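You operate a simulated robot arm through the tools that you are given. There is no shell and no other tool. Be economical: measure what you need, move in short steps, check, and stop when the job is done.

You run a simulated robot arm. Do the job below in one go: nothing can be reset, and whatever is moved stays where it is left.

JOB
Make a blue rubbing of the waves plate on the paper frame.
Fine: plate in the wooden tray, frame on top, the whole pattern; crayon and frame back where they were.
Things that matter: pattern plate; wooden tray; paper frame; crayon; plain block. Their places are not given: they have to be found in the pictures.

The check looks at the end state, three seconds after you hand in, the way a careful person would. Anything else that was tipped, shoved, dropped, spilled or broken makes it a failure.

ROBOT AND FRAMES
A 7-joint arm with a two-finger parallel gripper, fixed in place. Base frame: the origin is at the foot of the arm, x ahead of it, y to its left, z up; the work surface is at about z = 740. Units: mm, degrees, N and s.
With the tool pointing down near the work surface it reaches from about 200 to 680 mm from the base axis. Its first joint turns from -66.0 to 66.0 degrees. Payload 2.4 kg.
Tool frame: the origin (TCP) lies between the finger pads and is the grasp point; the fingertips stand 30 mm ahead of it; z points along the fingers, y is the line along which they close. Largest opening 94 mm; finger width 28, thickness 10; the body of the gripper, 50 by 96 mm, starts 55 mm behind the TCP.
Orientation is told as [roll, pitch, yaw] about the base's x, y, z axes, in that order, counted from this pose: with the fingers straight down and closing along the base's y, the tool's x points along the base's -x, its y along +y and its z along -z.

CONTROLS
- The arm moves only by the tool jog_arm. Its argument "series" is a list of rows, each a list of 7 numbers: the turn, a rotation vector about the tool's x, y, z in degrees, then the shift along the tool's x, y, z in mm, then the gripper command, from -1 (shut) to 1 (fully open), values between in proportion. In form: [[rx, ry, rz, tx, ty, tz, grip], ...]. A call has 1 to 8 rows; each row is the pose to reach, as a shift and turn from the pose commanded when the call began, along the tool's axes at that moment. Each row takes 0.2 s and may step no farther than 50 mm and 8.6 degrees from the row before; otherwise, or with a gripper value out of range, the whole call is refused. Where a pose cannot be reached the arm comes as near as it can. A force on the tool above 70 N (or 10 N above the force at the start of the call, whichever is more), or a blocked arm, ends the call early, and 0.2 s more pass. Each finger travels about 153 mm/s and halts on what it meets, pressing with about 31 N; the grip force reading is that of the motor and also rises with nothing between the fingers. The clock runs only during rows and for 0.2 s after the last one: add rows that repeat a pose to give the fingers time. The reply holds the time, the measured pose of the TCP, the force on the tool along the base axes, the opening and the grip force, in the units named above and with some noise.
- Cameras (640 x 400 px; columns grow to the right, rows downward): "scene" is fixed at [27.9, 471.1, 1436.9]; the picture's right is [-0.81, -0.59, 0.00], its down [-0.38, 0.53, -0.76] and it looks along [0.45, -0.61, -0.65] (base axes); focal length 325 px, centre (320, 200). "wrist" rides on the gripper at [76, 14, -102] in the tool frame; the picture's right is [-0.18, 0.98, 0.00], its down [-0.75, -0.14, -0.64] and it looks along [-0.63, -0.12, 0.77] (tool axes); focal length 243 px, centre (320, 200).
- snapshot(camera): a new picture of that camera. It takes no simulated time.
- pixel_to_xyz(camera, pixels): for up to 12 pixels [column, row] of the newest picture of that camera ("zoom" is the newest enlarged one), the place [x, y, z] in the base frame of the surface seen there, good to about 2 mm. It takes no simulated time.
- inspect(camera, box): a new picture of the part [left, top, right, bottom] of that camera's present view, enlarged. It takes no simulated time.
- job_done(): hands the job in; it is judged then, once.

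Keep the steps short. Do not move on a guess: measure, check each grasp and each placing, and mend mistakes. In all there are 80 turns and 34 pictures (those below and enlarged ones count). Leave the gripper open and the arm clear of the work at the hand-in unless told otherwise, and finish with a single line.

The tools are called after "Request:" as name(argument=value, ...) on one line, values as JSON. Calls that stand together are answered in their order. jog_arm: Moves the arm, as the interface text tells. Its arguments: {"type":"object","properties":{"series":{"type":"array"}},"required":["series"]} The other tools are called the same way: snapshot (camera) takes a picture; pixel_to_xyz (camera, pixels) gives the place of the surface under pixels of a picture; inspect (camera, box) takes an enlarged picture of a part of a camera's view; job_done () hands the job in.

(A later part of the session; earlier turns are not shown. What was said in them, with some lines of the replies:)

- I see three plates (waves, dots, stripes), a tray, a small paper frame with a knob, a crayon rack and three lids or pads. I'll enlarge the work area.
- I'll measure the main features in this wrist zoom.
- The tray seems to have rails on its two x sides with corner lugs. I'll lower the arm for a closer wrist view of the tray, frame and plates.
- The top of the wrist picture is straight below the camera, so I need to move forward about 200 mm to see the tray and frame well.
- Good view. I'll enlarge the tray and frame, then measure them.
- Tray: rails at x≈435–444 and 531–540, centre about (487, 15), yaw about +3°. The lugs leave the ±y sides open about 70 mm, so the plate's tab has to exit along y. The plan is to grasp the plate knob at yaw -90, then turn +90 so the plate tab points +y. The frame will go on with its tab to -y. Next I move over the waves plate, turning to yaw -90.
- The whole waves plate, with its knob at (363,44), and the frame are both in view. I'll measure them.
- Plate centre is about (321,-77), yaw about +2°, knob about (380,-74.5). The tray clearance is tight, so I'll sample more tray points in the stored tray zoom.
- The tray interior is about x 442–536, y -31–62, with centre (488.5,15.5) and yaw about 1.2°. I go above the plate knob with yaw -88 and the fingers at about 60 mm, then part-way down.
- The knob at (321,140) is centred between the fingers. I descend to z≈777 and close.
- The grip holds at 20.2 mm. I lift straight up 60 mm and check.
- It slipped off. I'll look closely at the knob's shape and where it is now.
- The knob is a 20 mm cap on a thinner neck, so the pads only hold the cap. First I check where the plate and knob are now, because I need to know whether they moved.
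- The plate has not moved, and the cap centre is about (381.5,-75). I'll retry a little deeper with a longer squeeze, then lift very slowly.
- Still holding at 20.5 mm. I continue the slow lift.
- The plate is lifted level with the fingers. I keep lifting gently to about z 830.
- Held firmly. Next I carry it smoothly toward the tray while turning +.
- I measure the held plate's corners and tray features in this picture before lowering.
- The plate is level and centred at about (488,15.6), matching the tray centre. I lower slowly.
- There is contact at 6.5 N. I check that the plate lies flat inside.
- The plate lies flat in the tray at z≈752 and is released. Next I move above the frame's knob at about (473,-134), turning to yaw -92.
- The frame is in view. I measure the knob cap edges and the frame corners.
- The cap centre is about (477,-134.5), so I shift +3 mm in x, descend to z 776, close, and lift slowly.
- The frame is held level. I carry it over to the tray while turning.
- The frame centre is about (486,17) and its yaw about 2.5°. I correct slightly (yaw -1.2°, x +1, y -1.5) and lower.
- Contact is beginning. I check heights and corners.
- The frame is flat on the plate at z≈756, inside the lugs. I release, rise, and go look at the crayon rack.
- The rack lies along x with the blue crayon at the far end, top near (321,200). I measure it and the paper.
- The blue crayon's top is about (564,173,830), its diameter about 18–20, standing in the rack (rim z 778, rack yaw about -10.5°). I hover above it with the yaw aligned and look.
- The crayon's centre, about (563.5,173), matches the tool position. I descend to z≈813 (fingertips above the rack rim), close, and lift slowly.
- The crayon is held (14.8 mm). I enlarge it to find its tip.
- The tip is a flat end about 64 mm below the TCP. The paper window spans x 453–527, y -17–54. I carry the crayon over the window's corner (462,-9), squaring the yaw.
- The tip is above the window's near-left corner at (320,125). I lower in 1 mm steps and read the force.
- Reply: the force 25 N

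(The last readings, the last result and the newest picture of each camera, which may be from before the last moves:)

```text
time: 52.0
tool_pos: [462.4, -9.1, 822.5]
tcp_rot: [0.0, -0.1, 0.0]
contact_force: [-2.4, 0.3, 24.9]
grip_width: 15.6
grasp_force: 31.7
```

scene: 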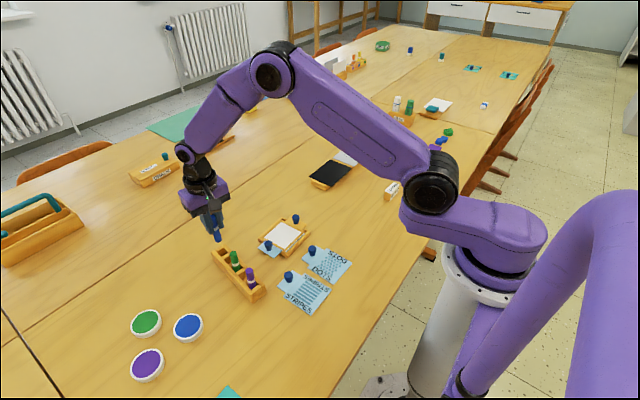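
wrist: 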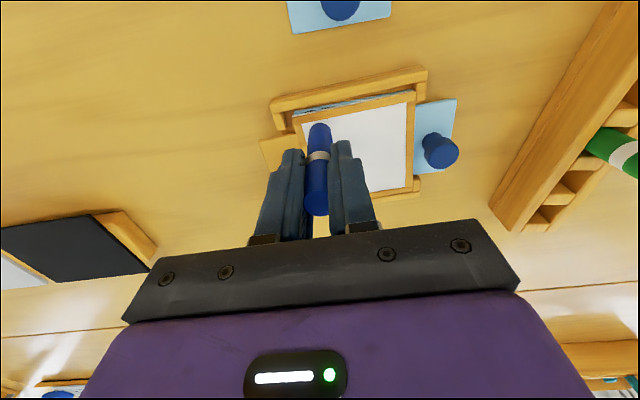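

Contact came at z≈823 with 25 N, which is more than needed. I ease back 1.9 mm (about 5 N) and draw the first two strokes.

Request:
jog_arm(series=[[0, 0, 0, 0, 0, -1.9, -1], [0, 0, 0, 0, 18, -1.9, -1], [0, 0, 0, 0, 37, -1.9, -1], [0, 0, 0, 0, 55, -1.9, -1], [0, 0, 0, -6, 55, -1.9, -1], [0, 0, 0, -6, 37, -1.9, -1], [0, 0, 0, -6, 18, -1.9, -1], [0, 0, 0, -6, 0, -1.9, -1]])

Request:
inspect(camera="wrist", box=[240, 50, 480, 200])

```text
time: 53.8
tool_pos: [467.5, -8.6, 821.9]
tcp_rot: [-0.1, 0.0, 0.0]
contact_force: [0.3, 0.2, 1.6]
grip_width: 15.5
grasp_force: 30.8
```

```text
2.67 times, centred on (360, 125) of wrist
```

zoom: 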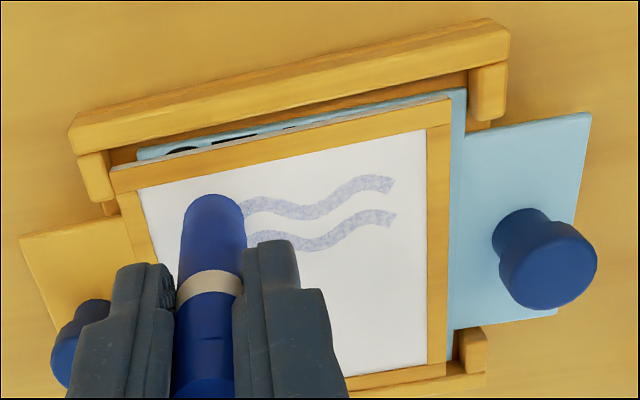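

It works: the wave pattern shows where rubbed, a bit light at 1.6 N. I press 0.5 mm more and continue across.

Request:
jog_arm(series=[[0, 0, 0, 0, 20, 0.5, -1], [0, 0, 0, 0, 38, 0.5, -1], [0, 0, 0, 0, 55, 0.5, -1], [0, 0, 0, -6, 55, 0.5, -1], [0, 0, 0, -6, 37, 0.5, -1], [0, 0, 0, -6, 18, 0.5, -1], [0, 0, 0, -6, 0, 0.5, -1], [0, 0, 0, -12, 0, 0.5, -1]])

Request:
jog_arm(series=[[0, 0, 0, 0, 18, 0, -1], [0, 0, 0, 0, 37, 0, -1], [0, 0, 0, 0, 55, 0, -1], [0, 0, 0, -6, 55, 0, -1], [0, 0, 0, -6, 37, 0, -1], [0, 0, 0, -6, 18, 0, -1], [0, 0, 0, -6, 0, 0, -1], [0, 0, 0, -12, 0, 0, -1]])

```text
time: 55.6
tool_pos: [480.5, -8.6, 822.6]
tcp_rot: [0.0, 0.0, 0.0]
contact_force: [-0.7, 0.2, 2.0]
grip_width: 15.7
grasp_force: 31.0
```

```text
time: 57.4
tool_pos: [492.8, -8.4, 823.9]
tcp_rot: [0.0, -0.1, 0.1]
contact_force: [-1.3, 0.4, 1.0]
grip_width: 15.5
grasp_force: 31.5
```

The force reads only about 1 N, so I press another 0.4 mm and continue.

Request:
jog_arm(series=[[0, 0, 0, 0, 18, 0.4, -1], [0, 0, 0, 0, 37, 0.4, -1], [0, 0, 0, 0, 55, 0.4, -1], [0, 0, 0, -6, 55, 0.4, -1], [0, 0, 0, -6, 37, 0.4, -1], [0, 0, 0, -6, 18, 0.4, -1], [0, 0, 0, -6, 0, 0.4, -1], [0, 0, 0, -12, 0, 0.4, -1]])

Request:
jog_arm(series=[[0, 0, 0, 0, 18, 0, -1], [0, 0, 0, 0, 37, 0, -1], [0, 0, 0, 0, 55, 0, -1], [0, 0, 0, -6, 55, 0, -1], [0, 0, 0, -6, 37, 0, -1], [0, 0, 0, -6, 18, 0, -1], [0, 0, 0, -6, 0, 0, -1], [0, 0, 0, -12, 0, 0, -1]])

Request:
inspect(camera="wrist", box=[240, 20, 480, 170])

```text
time: 59.2
tool_pos: [502.4, -9.6, 821.8]
tcp_rot: [0.0, 0.2, -0.1]
contact_force: [-2.2, -0.5, 5.2]
grip_width: 15.4
grasp_force: 30.5
```

```text
time: 61.0
tool_pos: [517.2, -8.6, 823.3]
tcp_rot: [0.0, 0.0, 0.0]
contact_force: [0.2, 0.7, 0.4]
grip_width: 15.6
grasp_force: 30.5
```

```text
2.67 times, centred on (360, 95) of wrist
```

zoom: 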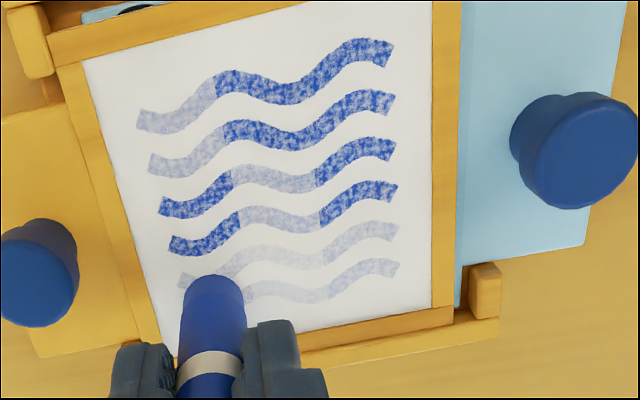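

The marks depend on force and some sections are pale. I'll go back over everything with a firmer press (+0.7 mm).

Request:
jog_arm(series=[[0, 0, 0, 0, 0, 0.7, -1], [0, 0, 0, 0, 18, 0.7, -1], [0, 0, 0, 0, 37, 0.7, -1], [0, 0, 0, 0, 55, 0.7, -1], [0, 0, 0, 6, 55, 0.7, -1], [0, 0, 0, 6, 37, 0.7, -1], [0, 0, 0, 6, 18, 0.7, -1], [0, 0, 0, 6, 0, 0.7, -1]])

Request:
jog_arm(series=[[0, 0, 0, 6, 0, 0, -1], [0, 0, 0, 6, 18, 0, -1], [0, 0, 0, 6, 37, 0, -1], [0, 0, 0, 6, 55, 0, -1], [0, 0, 0, 12, 55, 0, -1], [0, 0, 0, 12, 37, 0, -1], [0, 0, 0, 12, 18, 0, -1], [0, 0, 0, 12, 0, 0, -1]])

```text
time: 62.8
tool_pos: [509.0, -9.4, 822.5]
tcp_rot: [0.0, 0.0, 0.0]
contact_force: [-0.1, 5.1, 9.8]
grip_width: 15.9
grasp_force: 30.8
```

```text
time: 64.6
tool_pos: [496.8, -8.2, 822.5]
tcp_rot: [0.0, 0.1, 0.0]
contact_force: [0.3, 6.1, 12.3]
grip_width: 15.4
grasp_force: 30.9
```

The force is now about 10–12 N. I ease off 0.4 mm and continue.

Request:
jog_arm(series=[[0, 0, 0, 6, 0, -0.4, -1], [0, 0, 0, 6, 18, -0.4, -1], [0, 0, 0, 6, 37, -0.4, -1], [0, 0, 0, 6, 55, -0.4, -1], [0, 0, 0, 12, 55, -0.4, -1], [0, 0, 0, 12, 37, -0.4, -1], [0, 0, 0, 12, 18, -0.4, -1], [0, 0, 0, 12, 0, -0.4, -1]])

Request:
jog_arm(series=[[0, 0, 0, 6, 0, 0, -1], [0, 0, 0, 6, 18, 0, -1], [0, 0, 0, 6, 37, 0, -1], [0, 0, 0, 6, 55, 0, -1], [0, 0, 0, 12, 55, 0, -1], [0, 0, 0, 12, 37, 0, -1], [0, 0, 0, 12, 18, 0, -1], [0, 0, 0, 12, 0, 0, -1]])

Request:
jog_arm(series=[[0, 0, 0, 6, 0, 0, -1], [0, 0, 0, 6, 18, 0, -1], [0, 0, 0, 6, 37, 0, -1], [0, 0, 0, 6, 55, 0, -1], [0, 0, 0, 12, 55, 0, -1], [0, 0, 0, 12, 37, 0, -1], [0, 0, 0, 12, 18, 0, -1], [0, 0, 0, 12, 0, 0, -1]])

Request:
jog_arm(series=[[0, 0, 0, 0, 0, -5, -1], [0, 0, 0, 0, 0, -20, -1], [0, 0, 0, -20, 0, -50, -1], [0, 0, 0, -60, 0, -71, -1], [0, 0, 0, -60, 0, -71, -1]])

Request:
inspect(camera="wrist", box=[240, 0, 480, 150])

```text
time: 66.4
tool_pos: [485.7, -8.7, 823.7]
tcp_rot: [-0.1, 0.0, 0.0]
contact_force: [0.1, -0.5, -0.4]
grip_width: 15.6
grasp_force: 30.8
```

```text
time: 68.2
tool_pos: [473.9, -8.9, 822.7]
tcp_rot: [0.0, 0.0, 0.0]
contact_force: [-0.4, -1.0, 0.2]
grip_width: 15.6
grasp_force: 30.8
```

```text
time: 70.0
tool_pos: [461.7, -9.3, 823.1]
tcp_rot: [0.0, 0.0, -0.1]
contact_force: [0.4, 0.0, -0.4]
grip_width: 15.8
grasp_force: 31.4
```

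```text
time: 71.2
tool_pos: [523.9, -7.1, 892.9]
tcp_rot: [0.0, 0.0, 0.0]
contact_force: [0.3, -0.6, 0.6]
grip_width: 15.6
grasp_force: 30.8
```

```text
2.67 times, centred on (360, 75) of wrist
```

zoom: 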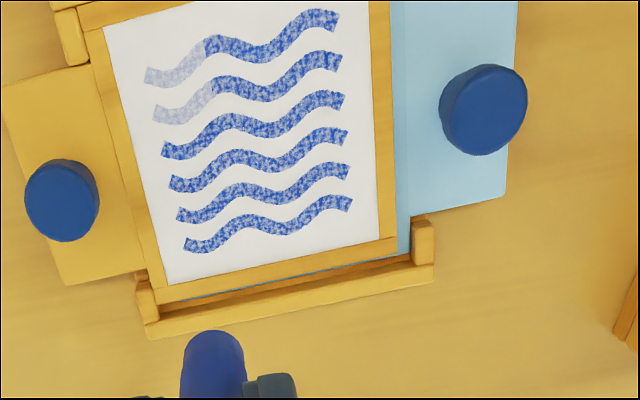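

Only two pale bits remain, the left ends of the two nearest waves (x≈460–475, y≈-8–12). I return there and rub them more firmly.

Request:
jog_arm(series=[[0, 0, 0, 30, 0, 20, -1], [0, 0, 0, 60, 0, 45, -1], [0, 0, 0, 60, 0, 63, -1], [0, 0, 0, 60, 0, 70, -1], [0, 0, 0, 60, 0, 71.5, -1], [0, 0, 0, 60, 0, 71.7, -1]])

```text
time: 72.6
tool_pos: [462.1, -7.1, 821.3]
tcp_rot: [0.0, -0.2, 0.0]
contact_force: [-1.3, -0.9, 10.7]
grip_width: 15.6
grasp_force: 31.0
```

10.7 N is good here. I make short strokes over that patch.

Request:
jog_arm(series=[[0, 0, 0, 0, 12, 0, -1], [0, 0, 0, 0, 24, 0, -1], [0, 0, 0, -5, 24, 0, -1], [0, 0, 0, -5, 10, 0, -1], [0, 0, 0, -5, -2, 0, -1], [0, 0, 0, -10, -2, 0, -1], [0, 0, 0, -10, 12, 0, -1], [0, 0, 0, -10, 24, 0, -1]])

Request:
jog_arm(series=[[0, 0, 0, -5, 0, 0.2, -1], [0, 0, 0, -5, -12, 0.2, -1], [0, 0, 0, -5, -26, 0.2, -1], [0, 0, 0, 0, -26, 0.2, -1], [0, 0, 0, 0, -12, 0.2, -1], [0, 0, 0, 0, 0, 0.2, -1], [0, 0, 0, 7, 0, 0.2, -1], [0, 0, 0, 7, -24, 0.2, -1]])

Request:
jog_arm(series=[[0, 0, 0, 0, 0, -5, -1], [0, 0, 0, 0, 0, -20, -1], [0, 0, 0, -20, 0, -50, -1], [0, 0, 0, -57, 0, -71, -1], [0, 0, 0, -57, 0, -71, -1]])

Request:
inspect(camera="wrist", box=[240, 0, 480, 150])

```text
time: 74.4
tool_pos: [473.7, 15.3, 821.6]
tcp_rot: [0.0, -0.1, 0.0]
contact_force: [1.3, -3.5, 6.6]
grip_width: 15.8
grasp_force: 31.2
```

```text
time: 76.2
tool_pos: [465.3, -7.1, 821.9]
tcp_rot: [0.0, 0.0, 0.1]
contact_force: [0.5, 4.9, 10.0]
grip_width: 15.7
grasp_force: 30.7
```

```text
time: 77.4
tool_pos: [522.5, -8.5, 893.5]
tcp_rot: [0.1, 0.0, 0.0]
contact_force: [-1.2, -0.2, -0.2]
grip_width: 15.4
grasp_force: 31.2
```

```text
2.67 times, centred on (360, 75) of wrist
```

zoom: 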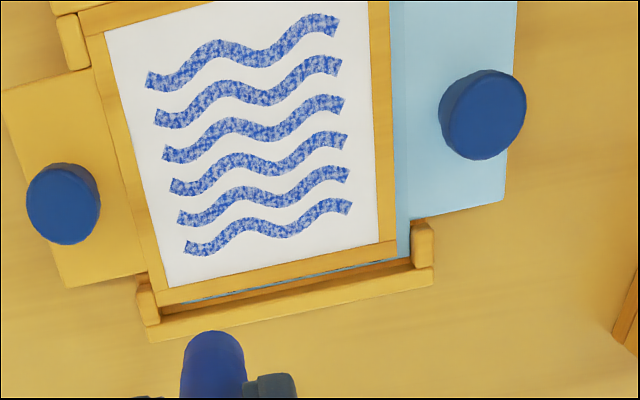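

The rubbing is complete and even. Next the crayon goes back to the rack at its original pose (564,173, yaw -10.5).

Request:
jog_arm(series=[[0, 0, 1, -4, 15, 0, -1], [0, 0, 3, -11, 45, 0, -1], [0, 0, 5, -18, 78, 0, -1], [0, 0, 7, -26, 112, 0, -1], [0, 0, 9, -34, 145, 0, -1], [0, 0, 10.5, -39, 168, 0, -1], [0, 0, 10.5, -41.8, 182, 0, -1], [0, 0, 10.5, -41.8, 182, 0, -1]])

Request:
jog_arm(series=[[0, 0, 0, 0, 0, 8, -1], [0, 0, 0, 0, 0, 24, -1], [0, 0, 0, 0, 0, 38, -1], [0, 0, 0, 0, 0, 44, -1], [0, 0, 0, 0, 0, 44, -1]])

Request:
inspect(camera="wrist", box=[240, 40, 420, 200])

```text
time: 79.2
tool_pos: [563.7, 173.6, 893.6]
tcp_rot: [0.0, 0.0, -10.6]
contact_force: [0.3, -0.3, 0.2]
grip_width: 15.6
grasp_force: 31.4
```

```text
time: 80.4
tool_pos: [564.5, 173.6, 848.9]
tcp_rot: [0.0, 0.1, -10.5]
contact_force: [-0.2, -0.3, -0.1]
grip_width: 15.5
grasp_force: 31.2
```

```text
2.50 times, centred on (330, 120) of wrist
```

zoom: 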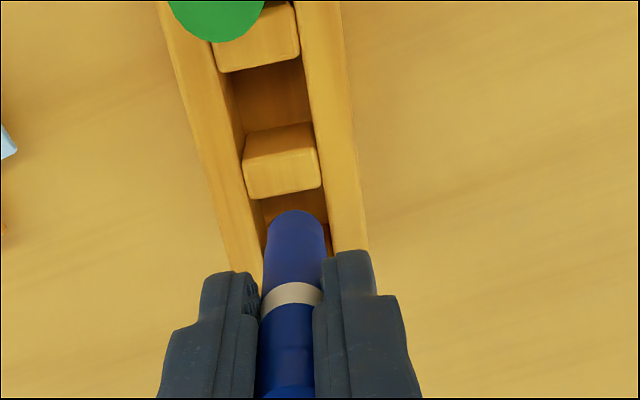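

The tip is centred between the rack rails above its slot. I insert slowly, watching the force.

Request:
jog_arm(series=[[0, 0, 0, 0, 0, 4, -1], [0, 0, 0, 0, 0, 8, -1], [0, 0, 0, 0, 0, 12, -1], [0, 0, 0, 0, 0, 16, -1], [0, 0, 0, 0, 0, 20, -1]])

Request:
jog_arm(series=[[0, 0, 0, 0, 0, 4, -1], [0, 0, 0, 0, 0, 8, -1], [0, 0, 0, 0, 0, 11, -1], [0, 0, 0, 0, 0, 13.5, -1]])

```text
time: 81.6
tool_pos: [563.6, 173.6, 828.6]
tcp_rot: [0.1, 0.0, -10.4]
contact_force: [-0.2, -0.3, -0.4]
grip_width: 15.5
grasp_force: 31.3
```

```text
time: 82.6
tool_pos: [565.3, 173.0, 815.4]
tcp_rot: [0.0, 0.0, -10.5]
contact_force: [-2.8, -0.4, 8.5]
grip_width: 15.4
grasp_force: 30.9
```

8.5 N at z 815 means it is bottoming, or within about 2 mm of it. I ease up slightly, release gently, and rise.

Request:
jog_arm(series=[[0, 0, 0, 0, 0, -0.7, -0.9], [0, 0, 0, 0, 0, -0.7, -0.5], [0, 0, 0, 0, 0, -0.7, -0.2], [0, 0, 0, 0, 0, -0.7, 0], [0, 0, 0, 0, 0, -20, 0], [0, 0, 0, 0, 0, -60, 0], [0, 0, 0, 0, 0, -90, 0], [0, 0, 0, 0, 0, -90, 0]])

Request:
snapshot(camera="wrist")

```text
time: 84.4
tool_pos: [563.4, 174.1, 903.9]
tcp_rot: [0.0, 0.0, -10.5]
contact_force: [0.1, 0.3, -0.5]
grip_width: 47.1
grasp_force: 0.1
```

```text
1 pictures are left
```

wrist: 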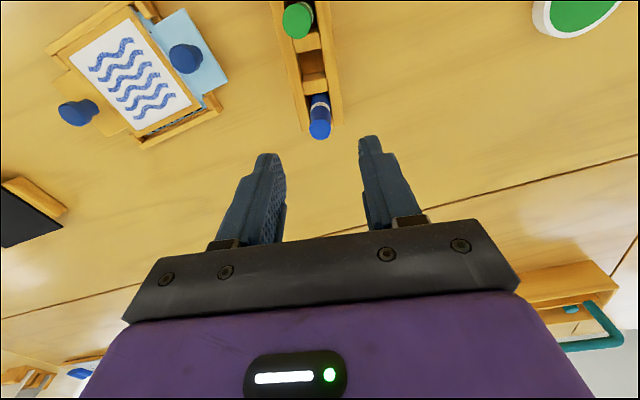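

I check the crayon's pose, and the frame and its knob in the tray, from this picture.

Request:
pixel_to_xyz(camera="wrist", pixels=[[320, 128], [320, 134], [311, 127], [329, 127], [319, 120], [319, 103], [312, 103], [326, 103], [320, 112]])

Request:
pixel_to_xyz(camera="wrist", pixels=[[75, 113], [66, 104], [95, 105], [85, 122], [63, 116], [66, 50], [132, 136], [201, 106], [127, 6], [184, 57], [74, 62], [197, 98]])

```text
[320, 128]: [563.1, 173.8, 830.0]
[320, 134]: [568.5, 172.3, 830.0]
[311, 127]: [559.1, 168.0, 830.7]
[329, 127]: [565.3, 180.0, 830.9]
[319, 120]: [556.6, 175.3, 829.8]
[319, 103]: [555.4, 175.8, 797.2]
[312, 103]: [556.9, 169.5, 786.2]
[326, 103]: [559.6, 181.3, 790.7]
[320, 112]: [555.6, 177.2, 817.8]
```

```text
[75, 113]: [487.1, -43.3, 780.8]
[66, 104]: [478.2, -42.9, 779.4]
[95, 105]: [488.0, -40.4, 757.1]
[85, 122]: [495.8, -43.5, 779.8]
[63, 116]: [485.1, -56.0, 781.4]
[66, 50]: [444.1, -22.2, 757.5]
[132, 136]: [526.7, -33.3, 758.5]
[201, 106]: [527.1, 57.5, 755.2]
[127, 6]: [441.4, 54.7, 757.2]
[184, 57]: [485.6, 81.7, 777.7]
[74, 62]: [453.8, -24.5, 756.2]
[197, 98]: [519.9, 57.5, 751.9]
```

The crayon is back, upright at its original height (top z 830). I refine the frame knob and frame orientation with more points in the same picture.

Request:
pixel_to_xyz(camera="wrist", pixels=[[68, 112], [72, 120], [80, 116], [70, 104], [60, 110], [78, 108], [69, 55], [127, 20], [188, 102], [136, 128], [58, 106], [66, 124]])

```text
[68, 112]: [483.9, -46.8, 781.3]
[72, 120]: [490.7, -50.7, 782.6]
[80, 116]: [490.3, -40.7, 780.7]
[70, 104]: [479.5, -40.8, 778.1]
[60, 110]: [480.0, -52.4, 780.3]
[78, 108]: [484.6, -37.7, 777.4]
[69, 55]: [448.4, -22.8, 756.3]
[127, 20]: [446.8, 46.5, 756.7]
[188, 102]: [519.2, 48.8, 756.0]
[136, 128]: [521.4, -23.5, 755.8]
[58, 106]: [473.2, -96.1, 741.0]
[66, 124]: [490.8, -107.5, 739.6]
```

The frame's knob is about (486,-47.3), frame yaw about 1.2°. Grasping at tool yaw 0 gives the same hand–frame relation as the first pickup. I go above the knob.

Request:
jog_arm(series=[[0, 0, -1.5, 5, -33, 0, 0.0], [0, 0, -3, 10, -66, 0, 0.0], [0, 0, -4.5, 15, -99, 0, 0.0], [0, 0, -6, 21, -132, 0, 0.0], [0, 0, -8, 26, -165, 0, 0.0], [0, 0, -9.5, 31, -198, 0, 0.0], [0, 0, -10.5, 36.4, -230.8, 0, 0.0], [0, 0, -10.5, 36.4, -230.8, 0, 0.0]])

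Request:
jog_arm(series=[[0, 0, 0, 0, 0, 40, 0.0], [0, 0, 0, 0, 0, 80, 0.0], [0, 0, 0, 0, 0, 105, 0.0], [0, 0, 0, 0, 0, 116, 0.0], [0, 0, 0, 0, 0, 116, -0.3], [0, 0, 0, 0, 0, 116, -0.7], [0, 0, 0, 0, 0, 116, -1], [0, 0, 0, 0, 0, 116, -1]])

```text
time: 86.2
tool_pos: [486.7, -46.7, 904.4]
tcp_rot: [-0.1, 0.0, 0.1]
contact_force: [-0.7, 0.0, -0.1]
grip_width: 47.1
grasp_force: 0.0
```

```text
time: 88.0
tool_pos: [486.1, -47.3, 787.1]
tcp_rot: [-0.1, 0.1, -0.1]
contact_force: [-0.1, -0.2, -0.4]
grip_width: 20.2
grasp_force: 31.1
```

The cap is gripped at 20.2 mm with no side force. I lift slowly.

Request:
jog_arm(series=[[0, 0, 0, 0, 0, -1, -1], [0, 0, 0, 0, 0, -2, -1], [0, 0, 0, 0, 0, -4, -1], [0, 0, 0, 0, 0, -6, -1], [0, 0, 0, 0, 0, -9, -1], [0, 0, 0, 0, 0, -12, -1], [0, 0, 0, 0, 0, -15, -1], [0, 0, 0, 0, 0, -17, -1]])

Request:
jog_arm(series=[[0, 0, 0, 0, 0, -3, -1], [0, 0, 0, 0, 0, -8, -1], [0, 0, 0, 0, 0, -14, -1], [0, 0, 0, 0, 0, -20, -1], [0, 0, 0, 0, 0, -26, -1], [0, 0, 0, 0, 0, -30, -1], [0, 0, 0, 0, 0, -32, -1]])

```text
time: 89.8
tool_pos: [486.0, -46.4, 806.2]
tcp_rot: [0.0, 0.0, -0.1]
contact_force: [-0.8, -0.8, -0.3]
grip_width: 20.1
grasp_force: 30.3
```

```text
time: 91.4
tool_pos: [486.0, -44.8, 836.4]
tcp_rot: [0.0, 0.0, 0.0]
contact_force: [0.6, 0.2, -0.5]
grip_width: 19.9
grasp_force: 30.7
```

Still held (20 mm). I carry it back, reversing the turn.

Request:
jog_arm(series=[[0, 0, 2, 0.2, -2, 0, -1], [0, 0, 7, 0.7, -6.6, 0, -1], [0, 0, 13, 1.3, -12.3, 0, -1], [0, 0, 20, 2, -18.9, 0, -1], [0, 0, 27, 2.7, -25.5, 0, -1], [0, 0, 34, 3.4, -32.2, 0, -1], [0, 0, 41, 4.1, -38.8, 0, -1], [0, 0, 46, 4.6, -43.5, 0, -1]])

```text
time: 93.2
tool_pos: [481.4, -90.4, 838.5]
tcp_rot: [0.1, 0.0, -46.1]
contact_force: [-0.3, 0.2, 0.2]
grip_width: 20.3
grasp_force: 31.0
```

Request:
jog_arm(series=[[0, 0, 3, -1.8, -2.2, 0, -1], [0, 0, 8, -4.9, -5.8, 0, -1], [0, 0, 14, -8.5, -10.2, 0, -1], [0, 0, 21, -12.8, -15.2, 0, -1], [0, 0, 28, -17, -20.3, 0, -1], [0, 0, 36, -21.9, -26.1, 0, -1], [0, 0, 43, -26.2, -31.2, 0, -1], [0, 0, 46.2, -28.1, -33.5, 0, -1]])

Request:
snapshot(camera="wrist")

```text
time: 95.0
tool_pos: [477.4, -134.8, 837.5]
tcp_rot: [0.0, 0.0, -92.4]
contact_force: [0.5, 0.0, 0.5]
grip_width: 20.1
grasp_force: 31.1
```

```text
0 pictures are left
```

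wrist: 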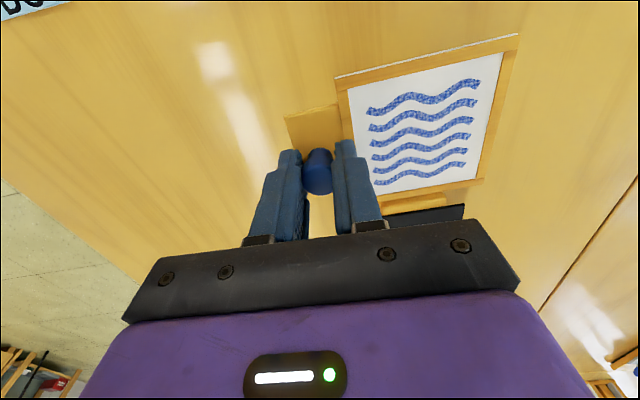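

I measure the held frame's corners against the original corners before lowering.

Request:
pixel_to_xyz(camera="wrist", pixels=[[337, 80], [516, 38], [481, 184], [350, 120], [430, 130], [288, 118], [336, 104], [495, 130]])

```text
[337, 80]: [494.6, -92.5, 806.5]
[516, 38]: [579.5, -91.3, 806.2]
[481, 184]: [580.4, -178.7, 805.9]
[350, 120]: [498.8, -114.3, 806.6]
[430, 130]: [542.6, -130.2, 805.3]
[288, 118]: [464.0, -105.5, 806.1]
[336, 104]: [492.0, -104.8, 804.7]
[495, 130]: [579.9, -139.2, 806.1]
```

The corners match the original to within 2 mm, with yaw about 1.9° more. I correct the yaw and lower about 60 mm to the table.

Request:
jog_arm(series=[[0, 0, 1.8, 0, 0, 3, -1], [0, 0, 1.8, 0, 0, 10, -1], [0, 0, 1.8, 0, 0, 19, -1], [0, 0, 1.8, 0, 0, 28, -1], [0, 0, 1.8, 0, 0, 37, -1], [0, 0, 1.8, 0, 0, 46, -1], [0, 0, 1.8, 0, 0, 53, -1], [0, 0, 1.8, 0, 0, 57, -1]])

Request:
jog_arm(series=[[0, 0, 0, 0, 0, 1, -1], [0, 0, 0, 0, 0, 2, -1], [0, 0, 0, 0, 0, 3, -1], [0, 0, 0, 0, 0, 4, -1]])

```text
time: 96.8
tool_pos: [477.6, -132.3, 781.2]
tcp_rot: [0.1, 0.0, -94.0]
contact_force: [-0.1, -0.4, -1.0]
grip_width: 20.3
grasp_force: 31.4
```

```text
time: 97.8
tool_pos: [477.2, -133.8, 777.4]
tcp_rot: [0.1, 0.0, -94.0]
contact_force: [-0.4, 0.5, 0.0]
grip_width: 20.3
grasp_force: 31.0
```

No contact yet. I go down in half-millimetre steps.

Request:
jog_arm(series=[[0, 0, 0, 0, 0, 0.6, -1], [0, 0, 0, 0, 0, 1.2, -1], [0, 0, 0, 0, 0, 1.6, -1]])

```text
time: 98.6
tool_pos: [476.4, -133.6, 774.9]
tcp_rot: [0.1, 0.0, -94.0]
contact_force: [-2.0, 0.7, 12.0]
grip_width: 20.0
grasp_force: 31.2
```

12 N contact, so the frame is on the table. I release, rise straight up, and move clear.

Request:
jog_arm(series=[[0, 0, 0, 0, 0, -1, -0.5], [0, 0, 0, 0, 0, -1, -0.1], [0, 0, 0, 0, 0, -1, 0], [0, 0, 0, 0, 0, -15, 0], [0, 0, 0, 0, 0, -50, 0], [0, 0, 0, 0, 0, -95, 0], [0, 0, 0, 0, 0, -140, 0.5], [0, 0, 0, 0, 0, -180, 1]])

Request:
jog_arm(series=[[0, 0, 0, 0, -20, -30, 1], [0, 0, 0, 0, -50, -60, 1], [0, 0, 0, 0, -80, -80, 1], [0, 0, 0, 0, -100, -90, 1], [0, 0, 0, 0, -100, -90, 1]])

```text
time: 100.4
tool_pos: [476.4, -134.3, 956.2]
tcp_rot: [0.0, 0.0, -93.9]
contact_force: [-0.1, -0.4, 0.7]
grip_width: 94.1
grasp_force: 0.0
```

```text
time: 101.6
tool_pos: [376.7, -125.4, 1045.8]
tcp_rot: [-0.1, 0.0, -94.1]
contact_force: [0.5, 0.1, -0.1]
grip_width: 93.8
grasp_force: 0.1
```

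The rubbing is finished, the crayon and frame are back, the plate is in the tray, and the arm is clear with the gripper open. I hand in.

Request:
job_done()

```text
The job is handed in.
```

The blue waves rubbing is finished and handed in: the plate is in the tray, the crayon and frame are back in their places, and the gripper is open with the arm clear; I had no pictures left to check the frame after its final release.
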